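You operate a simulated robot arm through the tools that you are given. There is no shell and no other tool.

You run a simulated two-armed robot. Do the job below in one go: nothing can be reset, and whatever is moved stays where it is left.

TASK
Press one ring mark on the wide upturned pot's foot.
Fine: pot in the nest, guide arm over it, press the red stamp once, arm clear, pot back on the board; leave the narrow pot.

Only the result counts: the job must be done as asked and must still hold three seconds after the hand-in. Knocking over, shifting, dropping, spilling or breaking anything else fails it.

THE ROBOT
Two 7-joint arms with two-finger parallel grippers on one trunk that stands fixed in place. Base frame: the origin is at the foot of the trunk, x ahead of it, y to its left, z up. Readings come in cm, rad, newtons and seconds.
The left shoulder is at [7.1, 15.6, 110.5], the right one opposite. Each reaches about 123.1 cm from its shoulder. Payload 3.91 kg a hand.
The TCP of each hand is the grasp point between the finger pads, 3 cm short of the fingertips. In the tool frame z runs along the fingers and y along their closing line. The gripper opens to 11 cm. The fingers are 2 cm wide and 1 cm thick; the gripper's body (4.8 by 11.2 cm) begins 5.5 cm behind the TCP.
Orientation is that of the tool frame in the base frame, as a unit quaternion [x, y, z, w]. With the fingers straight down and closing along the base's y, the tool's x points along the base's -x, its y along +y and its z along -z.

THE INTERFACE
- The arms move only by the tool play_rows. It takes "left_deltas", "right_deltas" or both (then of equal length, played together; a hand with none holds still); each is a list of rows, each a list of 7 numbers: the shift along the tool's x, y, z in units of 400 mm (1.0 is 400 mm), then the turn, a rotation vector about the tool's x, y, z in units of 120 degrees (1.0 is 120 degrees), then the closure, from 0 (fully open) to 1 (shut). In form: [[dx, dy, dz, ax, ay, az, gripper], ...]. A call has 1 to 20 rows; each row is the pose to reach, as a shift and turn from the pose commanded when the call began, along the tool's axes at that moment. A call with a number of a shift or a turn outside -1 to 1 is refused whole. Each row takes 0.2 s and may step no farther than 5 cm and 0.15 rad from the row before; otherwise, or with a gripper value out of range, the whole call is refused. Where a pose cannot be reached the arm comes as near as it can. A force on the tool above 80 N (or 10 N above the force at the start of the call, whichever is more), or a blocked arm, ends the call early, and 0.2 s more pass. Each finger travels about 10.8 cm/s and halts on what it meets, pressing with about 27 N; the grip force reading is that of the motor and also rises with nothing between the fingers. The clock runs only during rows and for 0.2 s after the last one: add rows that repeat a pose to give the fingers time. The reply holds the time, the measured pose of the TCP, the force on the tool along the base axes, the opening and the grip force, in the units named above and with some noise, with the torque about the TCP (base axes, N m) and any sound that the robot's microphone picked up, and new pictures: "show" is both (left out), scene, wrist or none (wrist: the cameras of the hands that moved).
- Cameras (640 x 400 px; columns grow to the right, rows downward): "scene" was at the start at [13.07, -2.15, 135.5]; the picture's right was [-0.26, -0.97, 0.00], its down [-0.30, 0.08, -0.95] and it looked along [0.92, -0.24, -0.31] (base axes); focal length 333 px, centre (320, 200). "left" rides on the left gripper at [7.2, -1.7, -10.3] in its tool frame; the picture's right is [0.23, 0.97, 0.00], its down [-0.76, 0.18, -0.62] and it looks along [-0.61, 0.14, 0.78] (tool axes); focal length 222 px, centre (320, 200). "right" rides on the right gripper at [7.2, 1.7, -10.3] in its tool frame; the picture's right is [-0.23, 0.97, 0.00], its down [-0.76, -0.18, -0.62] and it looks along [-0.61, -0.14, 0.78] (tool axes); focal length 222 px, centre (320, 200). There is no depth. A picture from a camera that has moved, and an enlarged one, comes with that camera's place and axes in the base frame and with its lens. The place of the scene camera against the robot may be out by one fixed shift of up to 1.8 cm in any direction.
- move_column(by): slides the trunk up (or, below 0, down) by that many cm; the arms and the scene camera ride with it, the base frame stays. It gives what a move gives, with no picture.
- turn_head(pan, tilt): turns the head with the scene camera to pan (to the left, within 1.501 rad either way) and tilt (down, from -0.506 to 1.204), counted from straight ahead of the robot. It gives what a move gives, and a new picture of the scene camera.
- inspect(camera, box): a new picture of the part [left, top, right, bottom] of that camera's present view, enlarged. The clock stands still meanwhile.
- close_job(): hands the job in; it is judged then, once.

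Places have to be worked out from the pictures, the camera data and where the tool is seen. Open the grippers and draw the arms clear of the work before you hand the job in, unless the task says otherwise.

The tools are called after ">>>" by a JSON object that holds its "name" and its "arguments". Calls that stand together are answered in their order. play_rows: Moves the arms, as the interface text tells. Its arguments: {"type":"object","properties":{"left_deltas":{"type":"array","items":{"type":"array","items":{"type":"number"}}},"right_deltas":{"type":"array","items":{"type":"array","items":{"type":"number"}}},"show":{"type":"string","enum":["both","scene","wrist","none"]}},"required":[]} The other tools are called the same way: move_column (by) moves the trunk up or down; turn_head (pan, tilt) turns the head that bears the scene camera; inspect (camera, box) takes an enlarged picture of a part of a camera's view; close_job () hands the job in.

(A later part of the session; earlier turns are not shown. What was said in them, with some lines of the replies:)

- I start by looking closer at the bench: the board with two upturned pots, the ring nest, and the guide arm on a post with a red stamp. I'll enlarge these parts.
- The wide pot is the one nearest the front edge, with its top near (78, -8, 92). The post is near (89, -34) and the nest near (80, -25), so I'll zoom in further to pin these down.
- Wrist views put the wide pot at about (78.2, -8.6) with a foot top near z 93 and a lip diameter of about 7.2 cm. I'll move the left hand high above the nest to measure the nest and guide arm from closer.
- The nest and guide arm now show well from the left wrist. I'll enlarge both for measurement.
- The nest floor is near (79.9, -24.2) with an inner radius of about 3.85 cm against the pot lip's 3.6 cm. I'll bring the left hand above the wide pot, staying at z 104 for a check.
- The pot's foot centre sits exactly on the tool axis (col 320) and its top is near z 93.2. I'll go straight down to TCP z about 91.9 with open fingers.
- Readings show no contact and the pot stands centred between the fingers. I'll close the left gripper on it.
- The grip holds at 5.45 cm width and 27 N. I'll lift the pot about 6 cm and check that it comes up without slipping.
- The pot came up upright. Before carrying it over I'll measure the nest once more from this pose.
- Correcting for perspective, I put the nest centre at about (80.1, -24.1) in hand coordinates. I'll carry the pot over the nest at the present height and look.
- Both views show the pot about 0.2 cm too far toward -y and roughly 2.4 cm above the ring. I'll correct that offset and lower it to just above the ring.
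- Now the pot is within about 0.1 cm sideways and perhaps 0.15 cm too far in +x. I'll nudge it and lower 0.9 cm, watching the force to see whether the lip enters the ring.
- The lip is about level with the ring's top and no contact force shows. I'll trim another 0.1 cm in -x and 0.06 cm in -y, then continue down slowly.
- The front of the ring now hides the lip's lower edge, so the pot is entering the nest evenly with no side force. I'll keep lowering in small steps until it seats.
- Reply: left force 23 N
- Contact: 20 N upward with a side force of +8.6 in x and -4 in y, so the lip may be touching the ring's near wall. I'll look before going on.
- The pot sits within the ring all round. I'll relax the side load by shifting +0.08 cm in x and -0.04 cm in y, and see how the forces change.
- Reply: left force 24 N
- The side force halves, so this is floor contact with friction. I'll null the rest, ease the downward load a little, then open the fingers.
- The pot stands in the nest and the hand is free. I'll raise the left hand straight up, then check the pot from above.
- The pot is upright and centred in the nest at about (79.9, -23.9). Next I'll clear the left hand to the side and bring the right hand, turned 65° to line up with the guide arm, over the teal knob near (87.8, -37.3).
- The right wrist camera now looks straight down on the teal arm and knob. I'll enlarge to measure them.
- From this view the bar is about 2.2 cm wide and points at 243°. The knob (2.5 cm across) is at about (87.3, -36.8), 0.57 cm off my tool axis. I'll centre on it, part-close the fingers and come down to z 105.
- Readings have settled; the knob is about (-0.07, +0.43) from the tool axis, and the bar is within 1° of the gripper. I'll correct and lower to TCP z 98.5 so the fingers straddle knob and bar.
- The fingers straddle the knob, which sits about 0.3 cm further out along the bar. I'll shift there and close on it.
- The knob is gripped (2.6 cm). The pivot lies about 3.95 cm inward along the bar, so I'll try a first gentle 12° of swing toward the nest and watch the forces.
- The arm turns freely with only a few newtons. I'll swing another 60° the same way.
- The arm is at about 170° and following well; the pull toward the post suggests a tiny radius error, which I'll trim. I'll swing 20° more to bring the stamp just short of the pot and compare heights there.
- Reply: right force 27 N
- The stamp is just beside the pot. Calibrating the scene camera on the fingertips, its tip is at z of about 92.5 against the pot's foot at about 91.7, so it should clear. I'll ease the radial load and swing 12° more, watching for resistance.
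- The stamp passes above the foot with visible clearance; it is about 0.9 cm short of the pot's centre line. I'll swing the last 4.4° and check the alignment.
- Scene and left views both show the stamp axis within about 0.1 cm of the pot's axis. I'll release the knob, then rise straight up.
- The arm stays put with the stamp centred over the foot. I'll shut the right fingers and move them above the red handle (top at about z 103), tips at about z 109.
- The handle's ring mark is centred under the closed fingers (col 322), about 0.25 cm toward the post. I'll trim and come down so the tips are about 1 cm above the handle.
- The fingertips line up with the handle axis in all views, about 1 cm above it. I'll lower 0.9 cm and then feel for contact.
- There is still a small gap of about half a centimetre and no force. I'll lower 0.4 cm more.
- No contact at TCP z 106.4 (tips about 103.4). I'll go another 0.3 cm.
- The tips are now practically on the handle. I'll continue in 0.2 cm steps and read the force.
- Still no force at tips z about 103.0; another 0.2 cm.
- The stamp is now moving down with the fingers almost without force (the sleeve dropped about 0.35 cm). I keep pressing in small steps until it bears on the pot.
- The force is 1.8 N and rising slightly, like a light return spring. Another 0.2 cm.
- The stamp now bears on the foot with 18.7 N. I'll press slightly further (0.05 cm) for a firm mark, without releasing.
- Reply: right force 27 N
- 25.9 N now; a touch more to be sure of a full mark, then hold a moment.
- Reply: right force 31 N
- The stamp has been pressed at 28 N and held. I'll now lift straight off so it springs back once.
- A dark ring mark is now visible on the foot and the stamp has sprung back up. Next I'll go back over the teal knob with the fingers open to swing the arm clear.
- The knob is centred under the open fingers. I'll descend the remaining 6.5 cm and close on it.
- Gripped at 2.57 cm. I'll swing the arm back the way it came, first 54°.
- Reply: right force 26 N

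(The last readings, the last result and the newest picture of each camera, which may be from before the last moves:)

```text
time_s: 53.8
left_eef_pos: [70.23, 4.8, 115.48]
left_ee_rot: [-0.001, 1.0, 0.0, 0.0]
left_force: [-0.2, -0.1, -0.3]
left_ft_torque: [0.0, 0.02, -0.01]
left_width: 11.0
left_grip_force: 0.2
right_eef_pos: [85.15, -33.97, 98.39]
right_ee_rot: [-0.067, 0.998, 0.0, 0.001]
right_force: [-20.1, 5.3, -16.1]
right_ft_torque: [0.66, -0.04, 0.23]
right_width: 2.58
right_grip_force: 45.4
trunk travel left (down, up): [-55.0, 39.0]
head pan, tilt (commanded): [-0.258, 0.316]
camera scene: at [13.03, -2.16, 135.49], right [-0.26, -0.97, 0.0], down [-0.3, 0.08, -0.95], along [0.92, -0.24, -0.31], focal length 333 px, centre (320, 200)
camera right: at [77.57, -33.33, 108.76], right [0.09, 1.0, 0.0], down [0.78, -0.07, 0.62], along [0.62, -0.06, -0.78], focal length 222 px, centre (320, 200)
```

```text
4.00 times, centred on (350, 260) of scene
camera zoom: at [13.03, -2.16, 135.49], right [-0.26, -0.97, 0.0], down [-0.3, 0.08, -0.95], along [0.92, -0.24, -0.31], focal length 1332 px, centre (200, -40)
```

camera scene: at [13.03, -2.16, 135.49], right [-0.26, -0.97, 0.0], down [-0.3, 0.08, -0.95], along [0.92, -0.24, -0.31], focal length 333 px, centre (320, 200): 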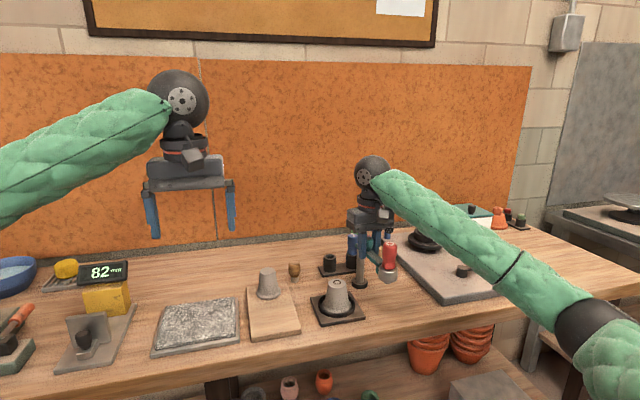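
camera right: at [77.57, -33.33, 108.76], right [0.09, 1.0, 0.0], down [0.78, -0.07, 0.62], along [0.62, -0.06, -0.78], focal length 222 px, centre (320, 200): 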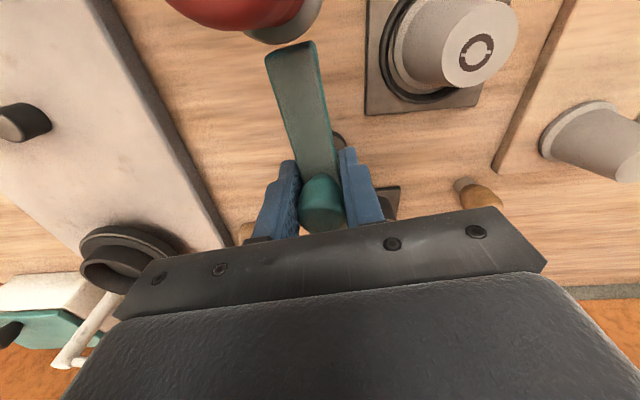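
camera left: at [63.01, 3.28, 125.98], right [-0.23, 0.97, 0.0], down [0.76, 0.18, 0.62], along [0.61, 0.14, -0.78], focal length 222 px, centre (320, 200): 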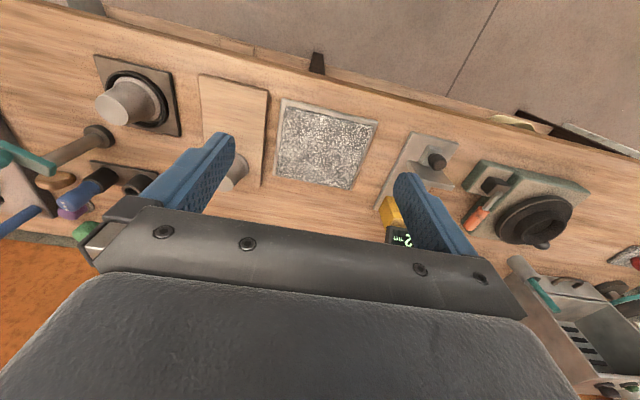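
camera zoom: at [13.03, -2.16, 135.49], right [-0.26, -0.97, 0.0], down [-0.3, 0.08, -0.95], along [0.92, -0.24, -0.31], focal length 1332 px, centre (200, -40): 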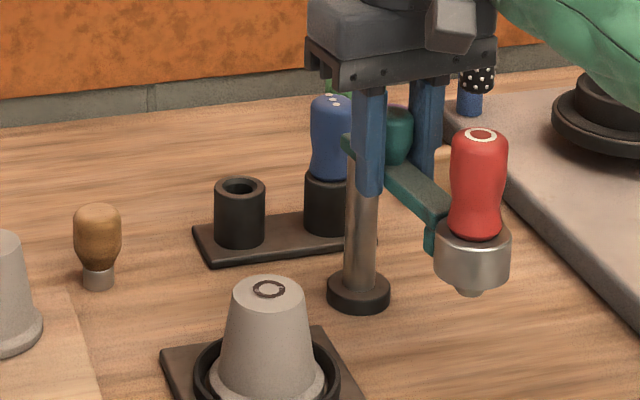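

The ring mark shows clearly on the foot. I'll look at it closer before continuing the swing.

>>> {"name": "inspect", "arguments": {"camera": "right", "box": [400, 0, 540, 110]}}

>>> {"name": "inspect", "arguments": {"camera": "scene", "box": [320, 270, 360, 310]}}

```text
3.64 times, centred on (470, 55) of right
camera zoom: at [77.57, -33.33, 108.76], right [0.09, 1.0, 0.0], down [0.78, -0.07, 0.62], along [0.62, -0.06, -0.78], focal length 808 px, centre (-226, 727)
```

zoom: 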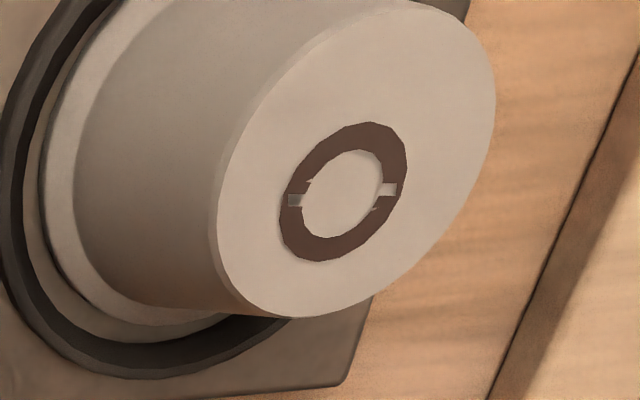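

```text
10.00 times, centred on (340, 290) of scene
camera zoom: at [13.03, -2.16, 135.49], right [-0.26, -0.97, 0.0], down [-0.3, 0.08, -0.95], along [0.92, -0.24, -0.31], focal length 3330 px, centre (120, -700)
```

zoom: 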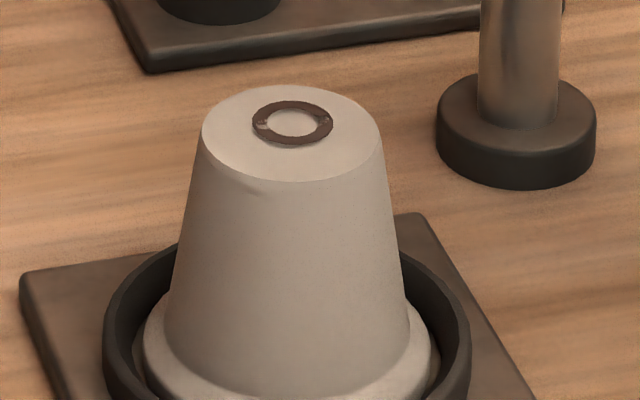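

The mark is a single clean ring, about 0.4 cm off the foot's centre. I'll ease the grip load slightly and swing the arm the remaining 54° back to its starting direction.

>>> {"name": "play_rows", "arguments": {"right_deltas": [[0.00045, -0.01045, 0.0007, 0, 0, -0.05, 1], [-0.0006, -0.02079, 0.0013, 0, 0, -0.1, 1], [-0.0032, -0.0309, 0.0013, 0, 0, -0.15, 1], [-0.007, -0.04067, 0.0013, 0, 0, -0.2, 1], [-0.0118, -0.05, 0.0013, 0, 0, -0.25, 1], [-0.0176, -0.05878, 0.0013, 0, 0, -0.3, 1], [-0.0242, -0.06691, 0.0013, 0, 0, -0.35, 1], [-0.0317, -0.07431, 0.0013, 0, 0, -0.4, 1], [-0.0399, -0.0809, 0.0013, 0, 0, -0.45, 1], [-0.0399, -0.0809, 0.0013, 0, 0, -0.45, 1]], "show": "both"}}

>>> {"name": "inspect", "arguments": {"camera": "scene", "box": [310, 190, 440, 310]}}

```text
time_s: 56.0
left_eef_pos: [70.38, 4.85, 115.52]
left_ee_rot: [-0.001, 1.0, 0.0, -0.001]
left_force: [-0.4, -0.4, -0.8]
left_ft_torque: [-0.01, 0.0, 0.01]
left_width: 11.0
left_grip_force: 0.0
right_eef_pos: [87.12, -37.01, 98.39]
right_ee_rot: [-0.513, 0.858, 0.0, 0.0]
right_force: [10.7, -1.4, 5.8]
right_ft_torque: [0.43, 0.55, -0.3]
right_width: 2.61
right_grip_force: 45.2
trunk travel left (down, up): [-55.0, 39.0]
head pan, tilt (commanded): [-0.258, 0.316]
camera scene: at [13.13, -2.13, 135.5], right [-0.26, -0.97, 0.0], down [-0.3, 0.08, -0.95], along [0.92, -0.24, -0.31], focal length 333 px, centre (320, 200)
camera right: at [82.12, -42.62, 108.76], right [-0.75, 0.66, 0.0], down [0.52, 0.59, 0.62], along [0.41, 0.47, -0.78], focal length 222 px, centre (320, 200)
```

scene: 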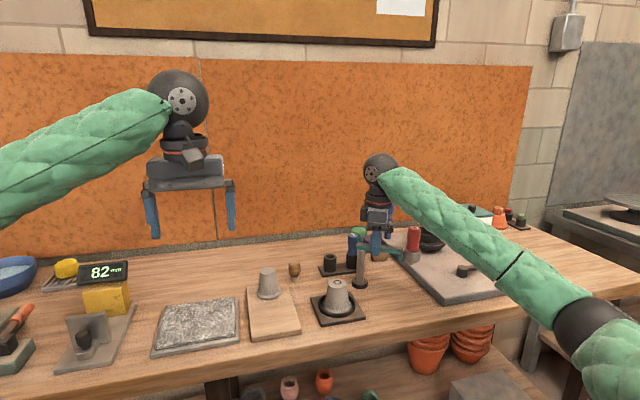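
right: 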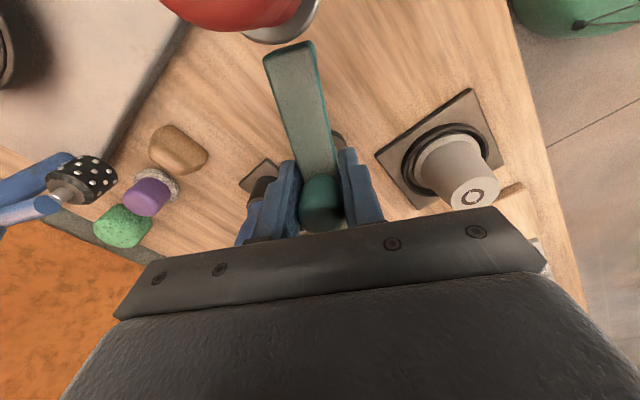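

```text
3.33 times, centred on (375, 250) of scene
camera zoom: at [13.13, -2.13, 135.5], right [-0.26, -0.97, 0.0], down [-0.3, 0.08, -0.95], along [0.92, -0.24, -0.31], focal length 1110 px, centre (137, 33)
```

zoom: 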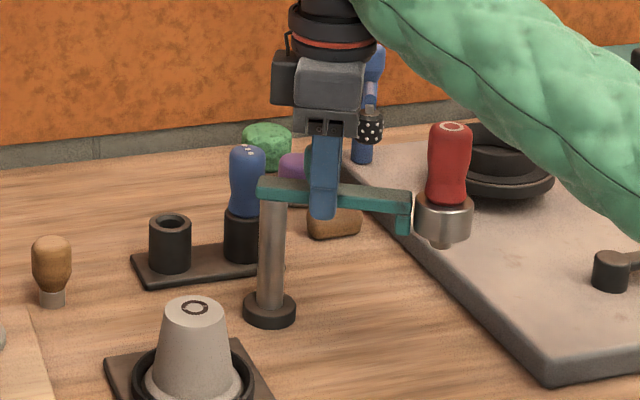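

The guide arm is back at its starting direction, well clear of the nest. I'll release the knob and raise the right hand.

>>> {"name": "play_rows", "arguments": {"right_deltas": [[0, 0, 0, 0, 0, 0, 0.7], [0, 0, 0, 0, 0, 0, 0.5], [0, 0, 0, 0, 0, 0, 0.45], [0, 0, 0, 0, 0, 0, 0.45], [0, 0, -0.05, 0, 0, 0, 0.45], [0, 0, -0.12, 0, 0, 0, 0.45], [0, 0, -0.2, 0, 0, 0, 0.45], [0, 0, -0.28, 0, 0, 0, 0.45], [0, 0, -0.35, 0, 0, 0, 0.45], [0, 0, -0.4, 0, 0, 0, 0.45], [0, 0, -0.4, 0, 0, 0, 0.45]], "show": "both"}}

```text
time_s: 58.4
left_eef_pos: [70.21, 4.85, 115.6]
left_ee_rot: [-0.001, 1.0, 0.0, -0.001]
left_force: [0.0, -0.6, 0.6]
left_ft_torque: [0.0, -0.01, 0.01]
left_width: 10.99
left_grip_force: 0.1
right_eef_pos: [87.06, -37.02, 114.34]
right_ee_rot: [-0.513, 0.858, 0.0, 0.0]
right_force: [1.1, -0.8, 0.3]
right_ft_torque: [-0.03, 0.02, -0.02]
right_width: 6.04
right_grip_force: 0.0
trunk travel left (down, up): [-55.0, 39.0]
head pan, tilt (commanded): [-0.258, 0.316]
camera scene: at [13.12, -2.14, 135.49], right [-0.26, -0.97, 0.0], down [-0.3, 0.08, -0.95], along [0.92, -0.24, -0.31], focal length 333 px, centre (320, 200)
camera right: at [82.05, -42.57, 124.65], right [-0.75, 0.66, 0.0], down [0.52, 0.59, 0.62], along [0.41, 0.47, -0.78], focal length 222 px, centre (320, 200)
```

scene: 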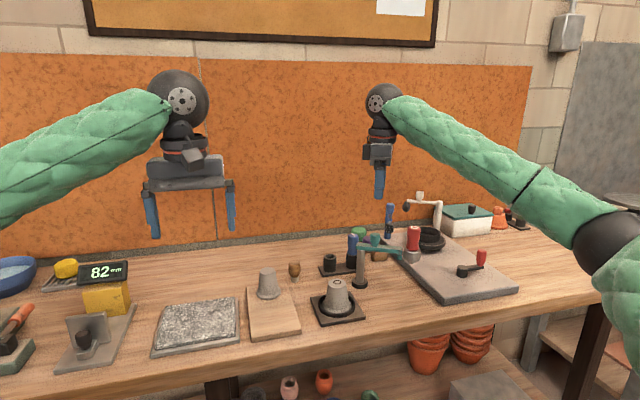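
right: 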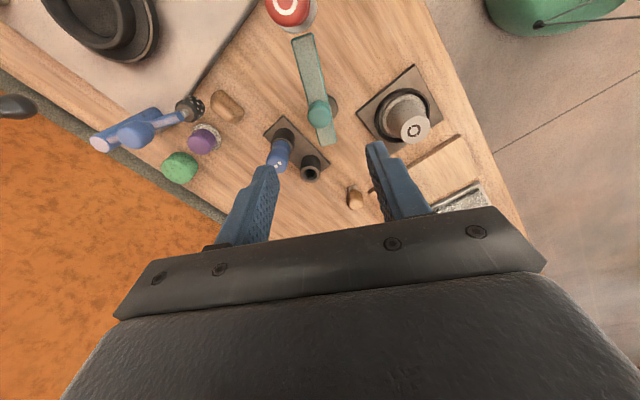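

The arm stayed clear. I'll withdraw the right hand toward its starting place and bring the left hand back over the pot in the nest.

>>> {"name": "play_rows", "arguments": {"right_deltas": [[0.0433, 0.0477, -0.0115, 0, 0, 0.0431, 0.3], [0.0867, 0.0953, -0.0229, 0, 0, 0.0862, 0.2], [0.13, 0.143, -0.0344, 0, 0, 0.1293, 0.1], [0.1733, 0.1907, -0.0458, 0, 0, 0.1723, 0], [0.2167, 0.2383, -0.0573, 0, 0, 0.2154, 0], [0.26, 0.286, -0.0688, 0, 0, 0.2585, 0], [0.3033, 0.3337, -0.0802, 0, 0, 0.3016, 0], [0.3467, 0.3813, -0.0917, 0, 0, 0.3447, 0], [0.39, 0.429, -0.1031, 0, 0, 0.3878, 0], [0.4333, 0.4767, -0.1146, 0, 0, 0.4308, 0], [0.4767, 0.5243, -0.126, 0, 0, 0.4739, 0], [0.52, 0.572, -0.1375, 0, 0, 0.517, 0], [0.52, 0.572, -0.1375, 0, 0, 0.517, 0], [0.52, 0.572, -0.1375, 0, 0, 0.517, 0], [0.52, 0.572, -0.1375, 0, 0, 0.517, 0]], "left_deltas": [[0, 0, 0, 0, 0, 0, 0], [0, 0, 0, 0, 0, 0, 0], [0, 0, 0, 0, 0, 0, 0], [-0.0243, -0.0723, 0.0204, 0, 0, 0, 0], [-0.0485, -0.1445, 0.0408, 0, 0, 0, 0], [-0.0728, -0.2168, 0.0612, 0, 0, 0, 0], [-0.097, -0.289, 0.0816, 0, 0, 0, 0], [-0.1213, -0.3613, 0.102, 0, 0, 0, 0], [-0.1455, -0.4335, 0.1224, 0, 0, 0, 0], [-0.1698, -0.5058, 0.1428, 0, 0, 0, 0], [-0.194, -0.578, 0.1632, 0, 0, 0, 0], [-0.2183, -0.6503, 0.1836, 0, 0, 0, 0], [-0.2425, -0.7225, 0.204, 0, 0, 0, 0], [-0.2425, -0.7225, 0.204, 0, 0, 0, 0], [-0.2425, -0.7225, 0.204, 0, 0, 0, 0]], "show": "both"}}

>>> {"name": "inspect", "arguments": {"camera": "left", "box": [250, 20, 390, 160]}}

```text
time_s: 61.6
left_eef_pos: [79.55, -24.05, 107.23]
left_ee_rot: [0.001, 1.0, 0.0, -0.001]
left_force: [0.2, -0.3, -0.5]
left_ft_torque: [0.02, 0.01, 0.0]
left_width: 11.01
left_grip_force: 0.1
right_eef_pos: [57.05, -44.78, 120.0]
right_ee_rot: [0.004, 1.0, 0.0, -0.001]
right_force: [0.8, 0.3, 0.7]
right_ft_torque: [-0.01, -0.01, -0.05]
right_width: 10.99
right_grip_force: 0.0
trunk travel left (down, up): [-55.0, 39.0]
head pan, tilt (commanded): [-0.258, 0.316]
camera scene: at [13.09, -2.24, 135.49], right [-0.26, -0.97, 0.0], down [-0.3, 0.08, -0.95], along [0.92, -0.24, -0.31], focal length 333 px, centre (320, 200)
camera right: at [49.77, -43.05, 130.28], right [0.23, 0.97, 0.0], down [0.76, -0.18, 0.62], along [0.61, -0.15, -0.78], focal length 222 px, centre (320, 200)
camera left: at [72.26, -25.72, 117.69], right [-0.23, 0.97, 0.0], down [0.76, 0.18, 0.62], along [0.61, 0.14, -0.78], focal length 222 px, centre (320, 200)
```

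scene: 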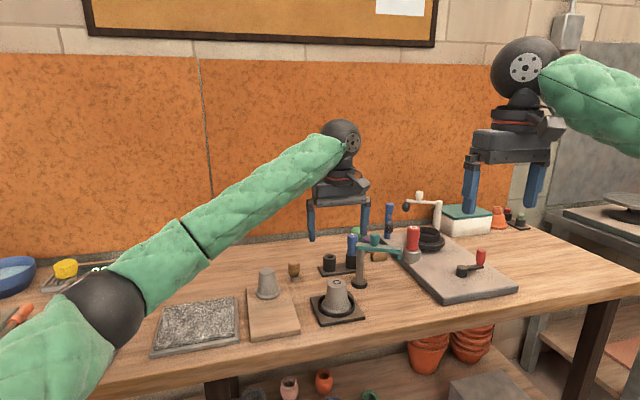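
right: 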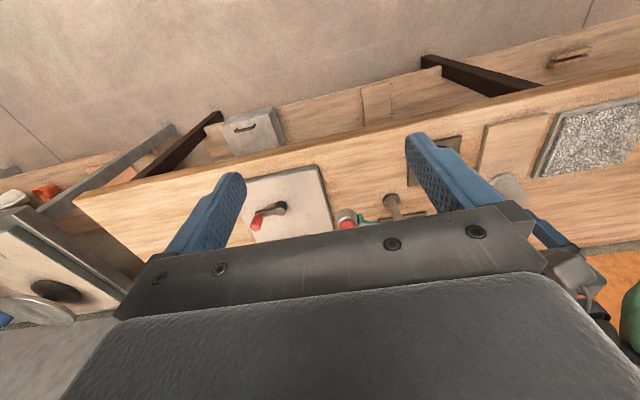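
left: 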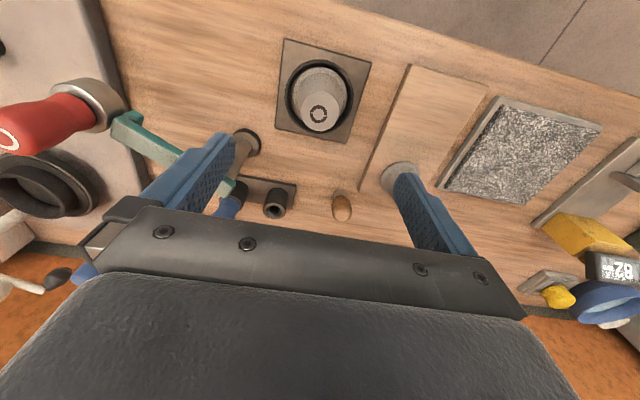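

```text
2.86 times, centred on (320, 90) of left
camera zoom: at [72.26, -25.72, 117.69], right [-0.23, 0.97, 0.0], down [0.76, 0.18, 0.62], along [0.61, 0.14, -0.78], focal length 635 px, centre (320, 514)
```

zoom: 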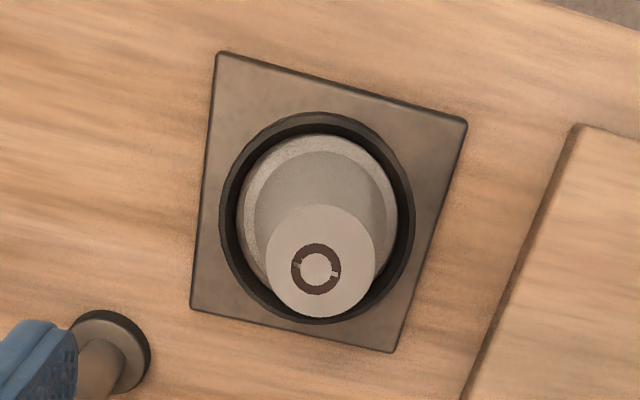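

The foot carries a single ring mark. The pot sits about (+0.5, +0.13) from the left hand's axis, so I'll correct and come down to z 99 with open fingers for a check.

>>> {"name": "play_rows", "arguments": {"left_deltas": [[-0.0125, 0.0033, 0.04, 0, 0, 0, 0], [-0.0125, 0.0033, 0.1, 0, 0, 0, 0], [-0.0125, 0.0033, 0.16, 0, 0, 0, 0], [-0.0125, 0.0033, 0.2075, 0, 0, 0, 0], [-0.0125, 0.0033, 0.2075, 0, 0, 0, 0], [-0.0125, 0.0033, 0.2075, 0, 0, 0, 0]], "show": "wrist"}}

>>> {"name": "inspect", "arguments": {"camera": "left", "box": [230, 40, 410, 220]}}

```text
time_s: 63.0
left_eef_pos: [80.11, -23.96, 98.76]
left_ee_rot: [-0.001, 1.0, 0.001, -0.001]
left_force: [-0.3, 0.2, 0.3]
left_ft_torque: [0.02, 0.0, 0.01]
left_width: 10.99
left_grip_force: 0.0
right_eef_pos: [57.05, -44.59, 119.93]
right_ee_rot: [0.004, 1.0, 0.001, -0.001]
right_force: [0.1, 0.4, 0.1]
right_ft_torque: [0.04, -0.03, 0.0]
right_width: 11.0
right_grip_force: 0.0
trunk travel left (down, up): [-55.0, 39.0]
head pan, tilt (commanded): [-0.258, 0.316]
camera left: at [72.77, -25.58, 109.2], right [-0.23, 0.97, 0.0], down [0.76, 0.18, 0.62], along [0.61, 0.14, -0.78], focal length 222 px, centre (320, 200)
```

left: 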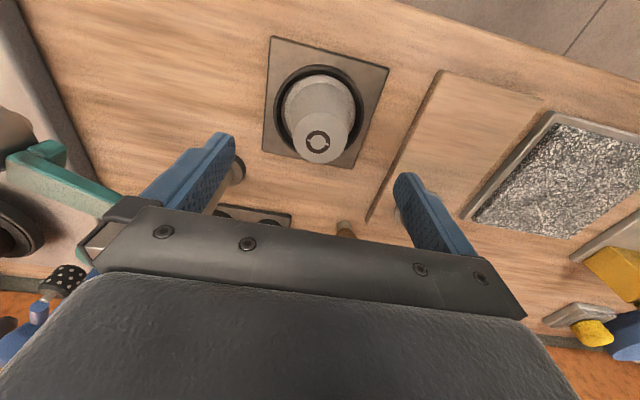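

```text
2.22 times, centred on (320, 130) of left
camera zoom: at [72.77, -25.58, 109.2], right [-0.23, 0.97, 0.0], down [0.76, 0.18, 0.62], along [0.61, 0.14, -0.78], focal length 494 px, centre (320, 356)
```

zoom: 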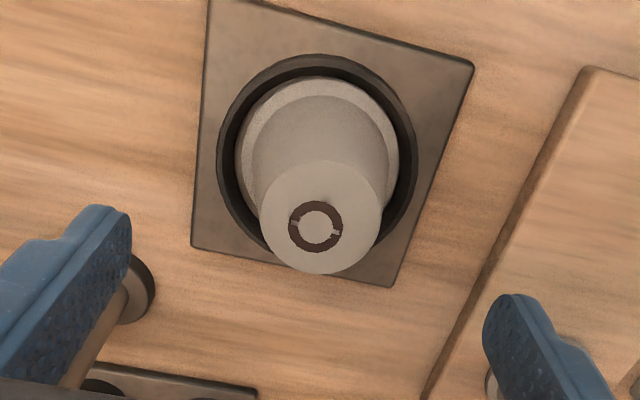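

The foot is on the tool axis again. I'll descend to z 91.5 and close on the pot.

>>> {"name": "play_rows", "arguments": {"left_deltas": [[-0.001, 0, 0.05, 0, 0, 0, 0], [-0.002, 0, 0.1, 0, 0, 0, 0], [-0.002, 0, 0.15, 0, 0, 0, 0], [-0.002, 0, 0.1833, 0, 0, 0, 0], [-0.002, 0, 0.1833, 0, 0, 0, 0], [-0.002, 0, 0.1833, 0, 0, 0, 0.3], [-0.002, 0, 0.1833, 0, 0, 0, 0.6], [-0.002, 0, 0.1833, 0, 0, 0, 1], [-0.002, 0, 0.1833, 0, 0, 0, 1], [-0.002, 0, 0.1833, 0, 0, 0, 1], [-0.002, 0, 0.1833, 0, 0, 0, 1]], "show": "both"}}

>>> {"name": "inspect", "arguments": {"camera": "scene", "box": [290, 230, 390, 330]}}

```text
time_s: 65.4
left_eef_pos: [80.06, -23.79, 91.5]
left_ee_rot: [-0.001, 1.0, 0.0, -0.001]
left_force: [0.3, 0.0, 0.1]
left_ft_torque: [-0.05, -0.06, 0.04]
left_width: 5.41
left_grip_force: 27.4
right_eef_pos: [57.04, -44.63, 119.89]
right_ee_rot: [0.003, 1.0, 0.001, 0.0]
right_force: [-0.1, 0.2, -0.3]
right_ft_torque: [-0.03, -0.03, -0.02]
right_width: 10.96
right_grip_force: 0.1
trunk travel left (down, up): [-55.0, 39.0]
head pan, tilt (commanded): [-0.258, 0.316]
camera scene: at [13.07, -2.16, 135.5], right [-0.26, -0.97, 0.0], down [-0.3, 0.08, -0.95], along [0.92, -0.24, -0.31], focal length 333 px, centre (320, 200)
camera left: at [72.73, -25.54, 101.9], right [-0.23, 0.97, 0.0], down [0.76, 0.18, 0.62], along [0.61, 0.14, -0.78], focal length 222 px, centre (320, 200)
```

scene: 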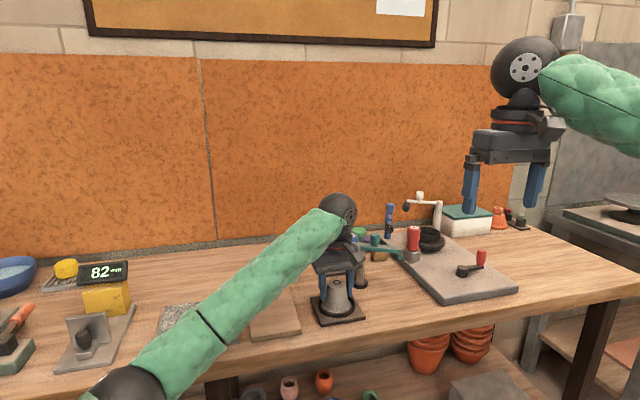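
left: 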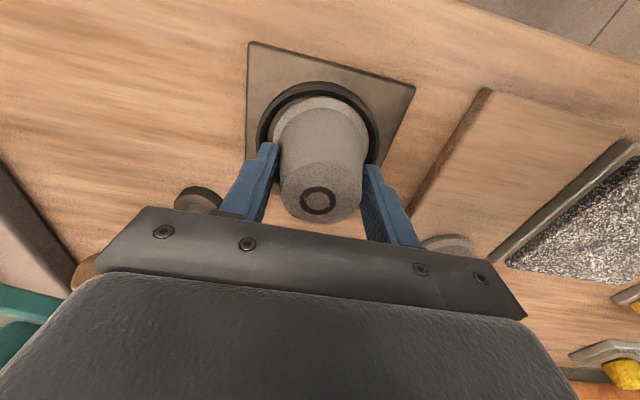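

```text
4.00 times, centred on (340, 280) of scene
camera zoom: at [13.07, -2.16, 135.5], right [-0.26, -0.97, 0.0], down [-0.3, 0.08, -0.95], along [0.92, -0.24, -0.31], focal length 1332 px, centre (240, -120)
```

zoom: 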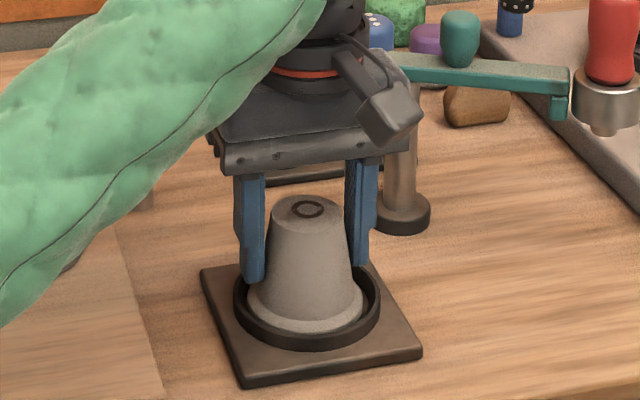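

The pot is gripped (5.41 cm, 27 N). I'll lift it straight out of the nest.

>>> {"name": "play_rows", "arguments": {"left_deltas": [[0, 0, -0.015, 0, 0, 0, 1], [0, 0, -0.035, 0, 0, 0, 1], [0, 0, -0.06, 0, 0, 0, 1], [0, 0, -0.09, 0, 0, 0, 1], [0, 0, -0.12, 0, 0, 0, 1], [0, 0, -0.15, 0, 0, 0, 1], [0, 0, -0.16, 0, 0, 0, 1], [0, 0, -0.16, 0, 0, 0, 1]], "show": "both"}}

```text
time_s: 67.2
left_eef_pos: [80.17, -23.74, 97.91]
left_ee_rot: [-0.001, 1.0, 0.0, -0.001]
left_force: [0.6, 0.3, -1.6]
left_ft_torque: [-0.01, 0.0, -0.02]
left_width: 5.4
left_grip_force: 27.3
right_eef_pos: [57.12, -44.63, 119.92]
right_ee_rot: [0.004, 1.0, 0.0, 0.0]
right_force: [0.3, 0.4, -0.8]
right_ft_torque: [0.0, 0.01, 0.04]
right_width: 10.96
right_grip_force: 0.1
trunk travel left (down, up): [-55.0, 39.0]
head pan, tilt (commanded): [-0.258, 0.316]
camera scene: at [13.08, -2.17, 135.49], right [-0.26, -0.97, 0.0], down [-0.3, 0.08, -0.95], along [0.92, -0.24, -0.31], focal length 333 px, centre (320, 200)
camera left: at [72.91, -25.5, 108.26], right [-0.23, 0.97, 0.0], down [0.76, 0.18, 0.62], along [0.61, 0.14, -0.78], focal length 222 px, centre (320, 200)
```

scene: 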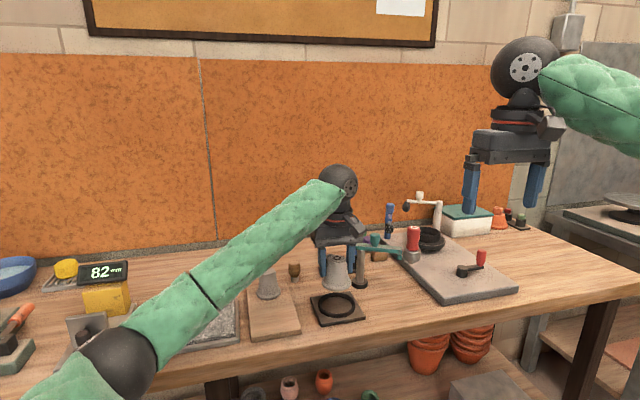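
left: 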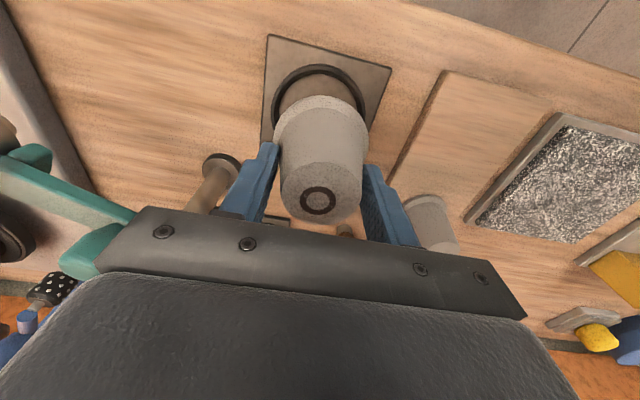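

The pot is out and the nest stayed in place. I'll carry it back above its old spot on the board.

>>> {"name": "play_rows", "arguments": {"left_deltas": [[0.005, 0.045, 0, 0, 0, 0, 1], [0.013, 0.11, 0, 0, 0, 0, 1], [0.0215, 0.18, 0, 0, 0, 0, 1], [0.03, 0.25, 0, 0, 0, 0, 1], [0.0385, 0.32, 0, 0, 0, 0, 1], [0.044, 0.366, 0, 0, 0, 0, 1], [0.046, 0.383, 0, 0, 0, 0, 1], [0.046, 0.383, 0.04, 0, 0, 0, 1], [0.046, 0.383, 0.08, 0, 0, 0, 1], [0.046, 0.383, 0.08, 0, 0, 0, 1], [0.046, 0.383, 0.08, 0, 0, 0, 1]], "show": "both"}}

>>> {"name": "inspect", "arguments": {"camera": "scene", "box": [220, 240, 340, 340]}}

>>> {"name": "inspect", "arguments": {"camera": "left", "box": [230, 30, 410, 230]}}

```text
time_s: 69.6
left_eef_pos: [78.41, -8.57, 94.89]
left_ee_rot: [-0.001, 1.0, 0.0, 0.0]
left_force: [-0.1, -0.1, -0.9]
left_ft_torque: [-0.01, 0.03, 0.01]
left_width: 5.36
left_grip_force: 26.8
right_eef_pos: [57.15, -44.63, 119.95]
right_ee_rot: [0.003, 1.0, 0.0, 0.0]
right_force: [-0.4, -0.3, 0.1]
right_ft_torque: [0.04, 0.02, -0.01]
right_width: 10.98
right_grip_force: 0.0
trunk travel left (down, up): [-55.0, 39.0]
head pan, tilt (commanded): [-0.258, 0.316]
camera scene: at [13.09, -2.15, 135.49], right [-0.26, -0.97, 0.0], down [-0.3, 0.08, -0.95], along [0.92, -0.24, -0.31], focal length 333 px, centre (320, 200)
camera left: at [71.17, -10.21, 105.28], right [-0.23, 0.97, 0.0], down [0.76, 0.18, 0.62], along [0.61, 0.14, -0.78], focal length 222 px, centre (320, 200)
```

scene: 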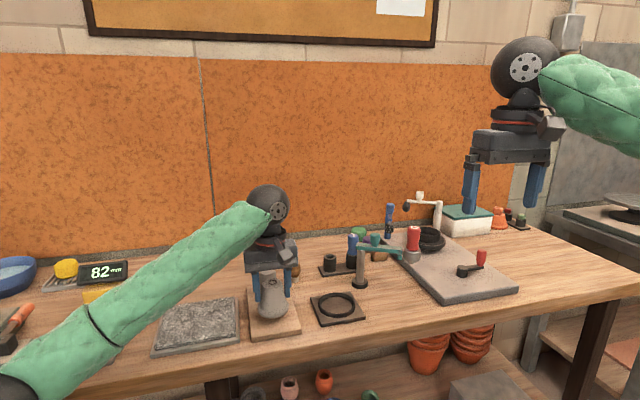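
left: 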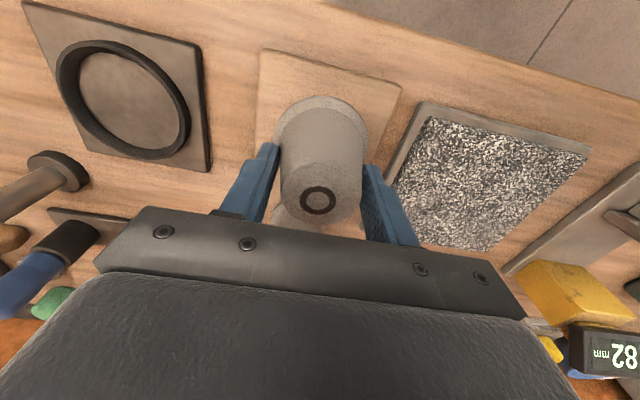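

```text
4.00 times, centred on (280, 290) of scene
camera zoom: at [13.09, -2.15, 135.49], right [-0.26, -0.97, 0.0], down [-0.3, 0.08, -0.95], along [0.92, -0.24, -0.31], focal length 1332 px, centre (480, -160)
```

zoom: 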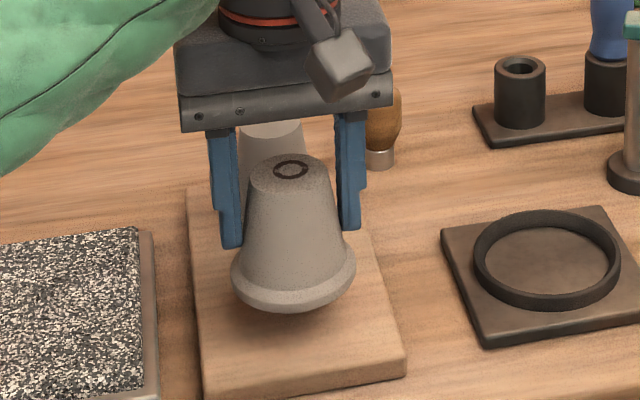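

```text
2.00 times, centred on (320, 130) of left
camera zoom: at [71.17, -10.21, 105.28], right [-0.23, 0.97, 0.0], down [0.76, 0.18, 0.62], along [0.61, 0.14, -0.78], focal length 444 px, centre (320, 340)
```

zoom: 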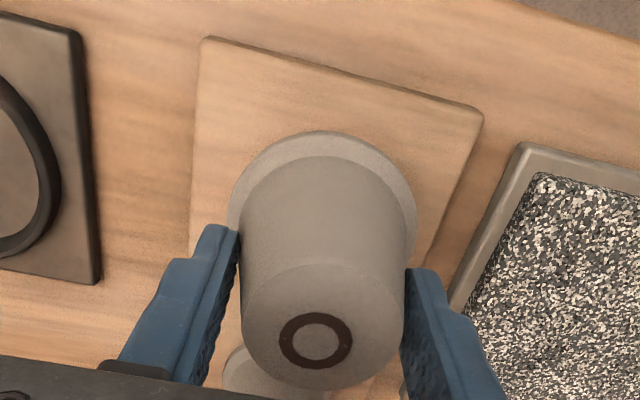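

The pot hangs over its old spot, clear of the narrow pot. I'll lower most of the way, then feel for the board.

>>> {"name": "play_rows", "arguments": {"left_deltas": [[0, 0, 0.015, 0, 0, 0, 1], [0, 0, 0.035, 0, 0, 0, 1], [0, 0, 0.055, 0, 0, 0, 1], [0, 0, 0.06, 0, 0, 0, 1], [0, 0, 0.06, 0, 0, 0, 1]], "show": "none"}}

>>> {"name": "inspect", "arguments": {"camera": "scene", "box": [220, 240, 340, 340]}}

```text
time_s: 70.8
left_eef_pos: [78.4, -8.6, 92.53]
left_ee_rot: [-0.001, 1.0, 0.0, 0.0]
left_force: [-1.0, -0.8, 0.2]
left_ft_torque: [-0.04, 0.0, 0.0]
left_width: 5.4
left_grip_force: 27.1
right_eef_pos: [57.01, -44.62, 119.89]
right_ee_rot: [0.004, 1.0, 0.0, 0.0]
right_force: [0.0, 0.3, 0.9]
right_ft_torque: [0.0, 0.0, -0.01]
right_width: 11.03
right_grip_force: 0.1
trunk travel left (down, up): [-55.0, 39.0]
head pan, tilt (commanded): [-0.258, 0.316]
```

```text
4.00 times, centred on (280, 290) of scene
camera zoom: at [13.08, -2.15, 135.49], right [-0.26, -0.97, 0.0], down [-0.3, 0.08, -0.95], along [0.92, -0.24, -0.31], focal length 1332 px, centre (480, -160)
```

zoom: 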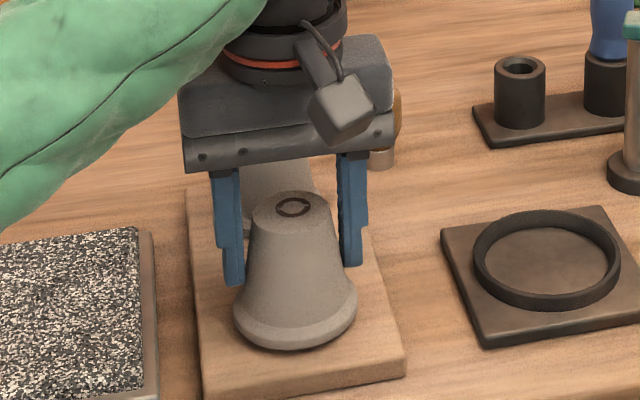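

Force reads 0.2 N, close to the board. I'll lower in 0.15 cm steps until it takes the weight.

>>> {"name": "play_rows", "arguments": {"left_deltas": [[0, 0, 0.003, 0, 0, 0, 1], [0, 0, 0.006, 0, 0, 0, 1], [0, 0, 0.006, 0, 0, 0, 1]], "show": "none"}}

```text
time_s: 71.6
left_eef_pos: [78.35, -8.64, 92.3]
left_ee_rot: [-0.001, 1.0, 0.0, 0.0]
left_force: [0.2, -0.2, -1.4]
left_ft_torque: [0.04, -0.02, 0.03]
left_width: 5.36
left_grip_force: 26.4
right_eef_pos: [57.04, -44.64, 119.96]
right_ee_rot: [0.004, 1.0, 0.001, 0.0]
right_force: [-0.1, 0.1, -0.3]
right_ft_torque: [0.0, 0.0, -0.02]
right_width: 10.99
right_grip_force: 0.1
trunk travel left (down, up): [-55.0, 39.0]
head pan, tilt (commanded): [-0.258, 0.316]
```

The pot's weight is still on the hand (-1.4 N), so I go down another 0.16 cm.

>>> {"name": "play_rows", "arguments": {"left_deltas": [[0, 0, 0.002, 0, 0, 0, 1], [0, 0, 0.004, 0, 0, 0, 1], [0, 0, 0.004, 0, 0, 0, 1]], "show": "none"}}

```text
time_s: 72.4
left_eef_pos: [78.3, -8.53, 92.08]
left_ee_rot: [-0.001, 1.0, -0.001, 0.0]
left_force: [3.3, -1.4, 6.8]
left_ft_torque: [-0.08, 0.05, 0.05]
left_width: 5.39
left_grip_force: 27.2
right_eef_pos: [57.13, -44.66, 119.92]
right_ee_rot: [0.003, 1.0, 0.001, 0.0]
right_force: [0.9, 0.9, 0.3]
right_ft_torque: [-0.02, 0.0, 0.0]
right_width: 11.01
right_grip_force: 0.1
trunk travel left (down, up): [-55.0, 39.0]
head pan, tilt (commanded): [-0.258, 0.316]
```

The board carries the pot now (6.8 N). I'll open the fingers and check that the pot stands.

>>> {"name": "play_rows", "arguments": {"left_deltas": [[0, 0, 0, 0, 0, 0, 0.85], [0, 0, 0, 0, 0, 0, 0.4], [0, 0, 0, 0, 0, 0, 0.0], [0, 0, 0, 0, 0, 0, 0.0], [0, 0, 0, 0, 0, 0, 0.0]], "show": "both"}}

>>> {"name": "inspect", "arguments": {"camera": "scene", "box": [220, 240, 340, 340]}}

```text
time_s: 73.6
left_eef_pos: [78.41, -8.53, 92.02]
left_ee_rot: [-0.001, 1.0, 0.001, 0.0]
left_force: [-0.4, -0.1, -0.4]
left_ft_torque: [0.01, 0.0, -0.01]
left_width: 10.98
left_grip_force: 0.2
right_eef_pos: [57.12, -44.68, 119.89]
right_ee_rot: [0.004, 1.0, 0.0, -0.001]
right_force: [-0.3, 0.0, -0.4]
right_ft_torque: [0.02, 0.01, 0.04]
right_width: 11.0
right_grip_force: 0.0
trunk travel left (down, up): [-55.0, 39.0]
head pan, tilt (commanded): [-0.258, 0.316]
camera scene: at [13.07, -2.15, 135.5], right [-0.26, -0.97, 0.0], down [-0.3, 0.08, -0.95], along [0.92, -0.24, -0.31], focal length 333 px, centre (320, 200)
camera left: at [71.07, -10.19, 102.46], right [-0.23, 0.97, 0.0], down [0.76, 0.18, 0.62], along [0.61, 0.14, -0.78], focal length 222 px, centre (320, 200)
```

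scene: 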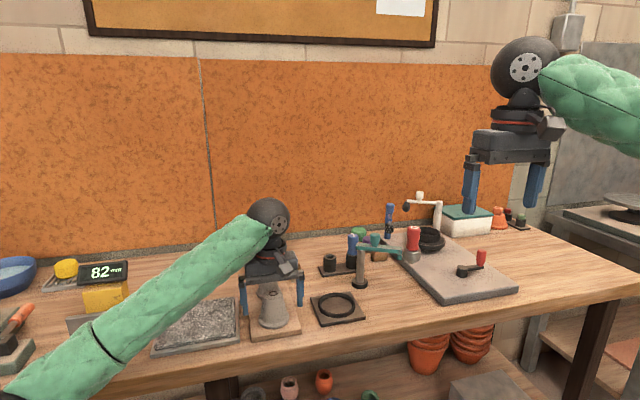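
left: 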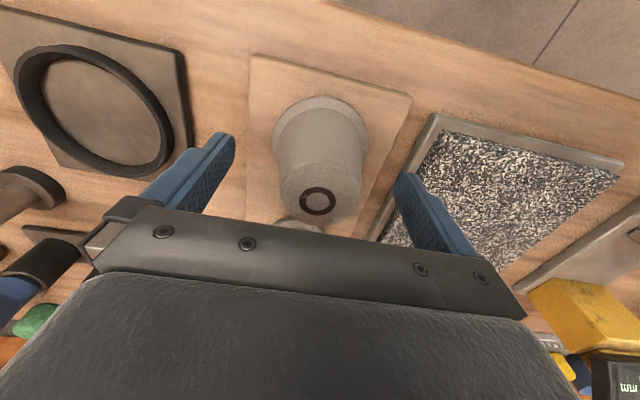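

```text
4.00 times, centred on (280, 290) of scene
camera zoom: at [13.07, -2.15, 135.5], right [-0.26, -0.97, 0.0], down [-0.3, 0.08, -0.95], along [0.92, -0.24, -0.31], focal length 1332 px, centre (480, -160)
```

zoom: 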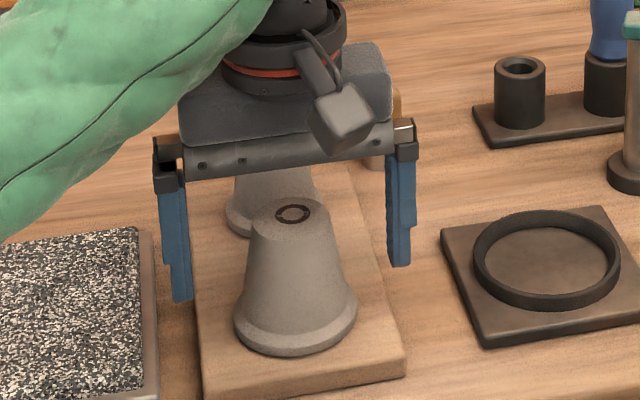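

The pot stands upright on the board with its ring mark, clear of the open fingers. I'll raise the left hand straight up and draw it back to its starting area.

>>> {"name": "play_rows", "arguments": {"left_deltas": [[0, 0, -0.03, 0, 0, 0, 0], [0, 0, -0.08, 0, 0, 0, 0], [0, 0, -0.15, 0, 0, 0, 0], [0, 0, -0.23, 0, 0, 0, 0], [0, 0, -0.32, 0, 0, 0, 0], [0.005, 0.02, -0.42, 0, 0, 0, 0], [0.02, 0.06, -0.52, 0, 0, 0, 0], [0.04, 0.11, -0.6, 0, 0, 0, 0], [0.06, 0.17, -0.65, 0, 0, 0, 0], [0.08, 0.23, -0.68, 0, 0, 0, 0], [0.1, 0.28, -0.7, 0, 0, 0, 0], [0.1, 0.28, -0.7, 0, 0, 0, 0]], "show": "both"}}

>>> {"name": "inspect", "arguments": {"camera": "scene", "box": [230, 210, 430, 345]}}

>>> {"name": "inspect", "arguments": {"camera": "scene", "box": [240, 250, 310, 340]}}

```text
time_s: 76.2
left_eef_pos: [74.44, 2.68, 119.82]
left_ee_rot: [0.0, 1.0, 0.0, -0.001]
left_force: [0.4, 0.1, 0.4]
left_ft_torque: [0.02, 0.01, 0.0]
left_width: 11.0
left_grip_force: 0.1
right_eef_pos: [57.12, -44.73, 119.85]
right_ee_rot: [0.004, 1.0, 0.0, 0.001]
right_force: [0.4, -0.5, -0.9]
right_ft_torque: [0.05, 0.01, 0.01]
right_width: 10.99
right_grip_force: 0.1
trunk travel left (down, up): [-55.0, 39.0]
head pan, tilt (commanded): [-0.258, 0.316]
camera scene: at [13.11, -2.2, 135.49], right [-0.26, -0.97, 0.0], down [-0.3, 0.08, -0.95], along [0.92, -0.24, -0.31], focal length 333 px, centre (320, 200)
camera left: at [67.25, 0.99, 130.35], right [-0.23, 0.97, 0.0], down [0.76, 0.18, 0.62], along [0.61, 0.14, -0.78], focal length 222 px, centre (320, 200)
```

scene: 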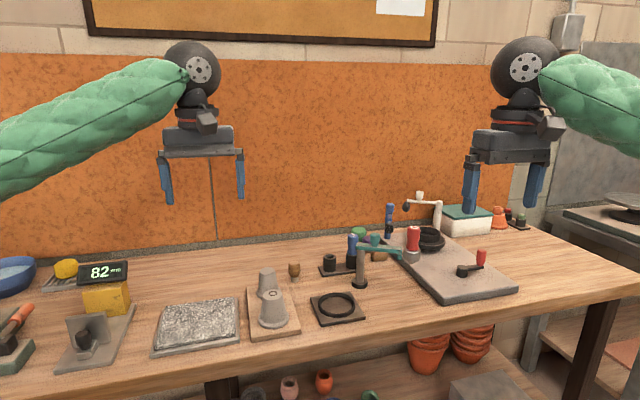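
left: 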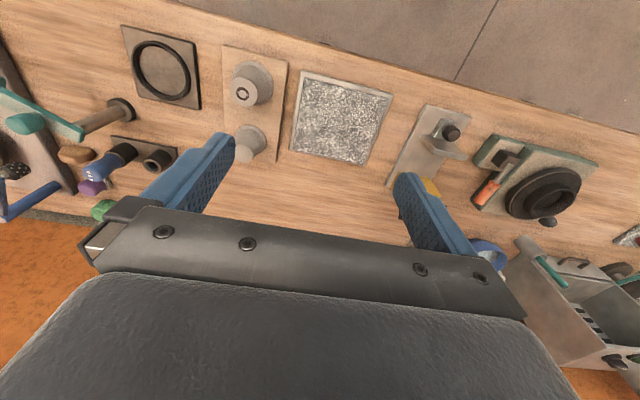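

```text
2.96 times, centred on (330, 278) of scene
camera zoom: at [13.11, -2.2, 135.49], right [-0.26, -0.97, 0.0], down [-0.3, 0.08, -0.95], along [0.92, -0.24, -0.31], focal length 987 px, centre (290, -30)
```

zoom: 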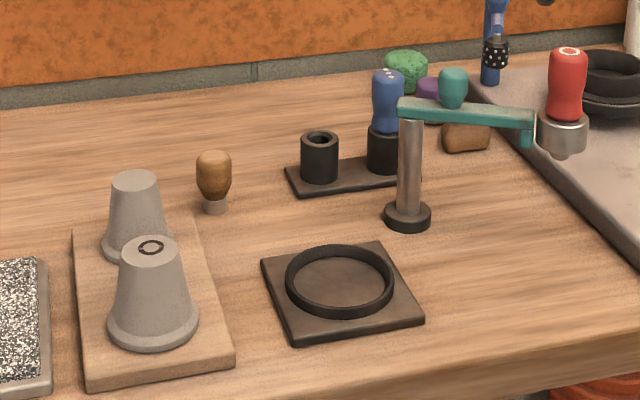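

```text
4.44 times, centred on (275, 295) of scene
camera zoom: at [13.11, -2.2, 135.49], right [-0.26, -0.97, 0.0], down [-0.3, 0.08, -0.95], along [0.92, -0.24, -0.31], focal length 1480 px, centre (520, -222)
```

zoom: 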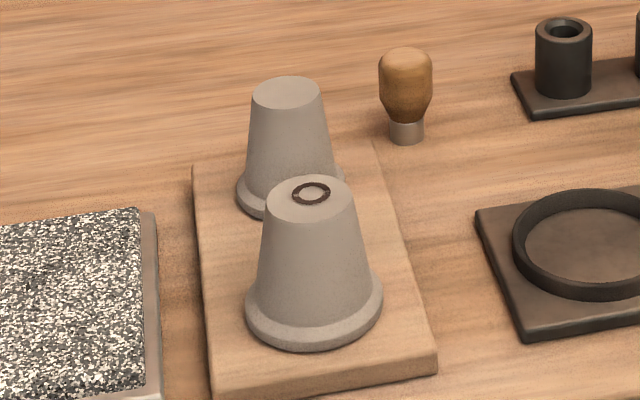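

The wide pot is back upright on the board with one ring mark on its foot. The narrow pot and the nest are undisturbed, the guide arm is clear, and both grippers are open and withdrawn, so I hand the job in.

>>> {"name": "close_job", "arguments": {}}

```text
The job is handed in.
```

The wide pot now has one ring mark on its foot and is standing upright on the board where it started. The mark sits about 0.35 cm off the centre of the foot.

I set the pot in the nest, swung the guide arm over it and pressed the red stamp once, at about 28 N. I then swung the arm back to where it began and returned the pot to the board.

In the last pictures the narrow pot and the nest look undisturbed. Both grippers are open and withdrawn.

The job is handed in; I haven't seen the result of the judging.
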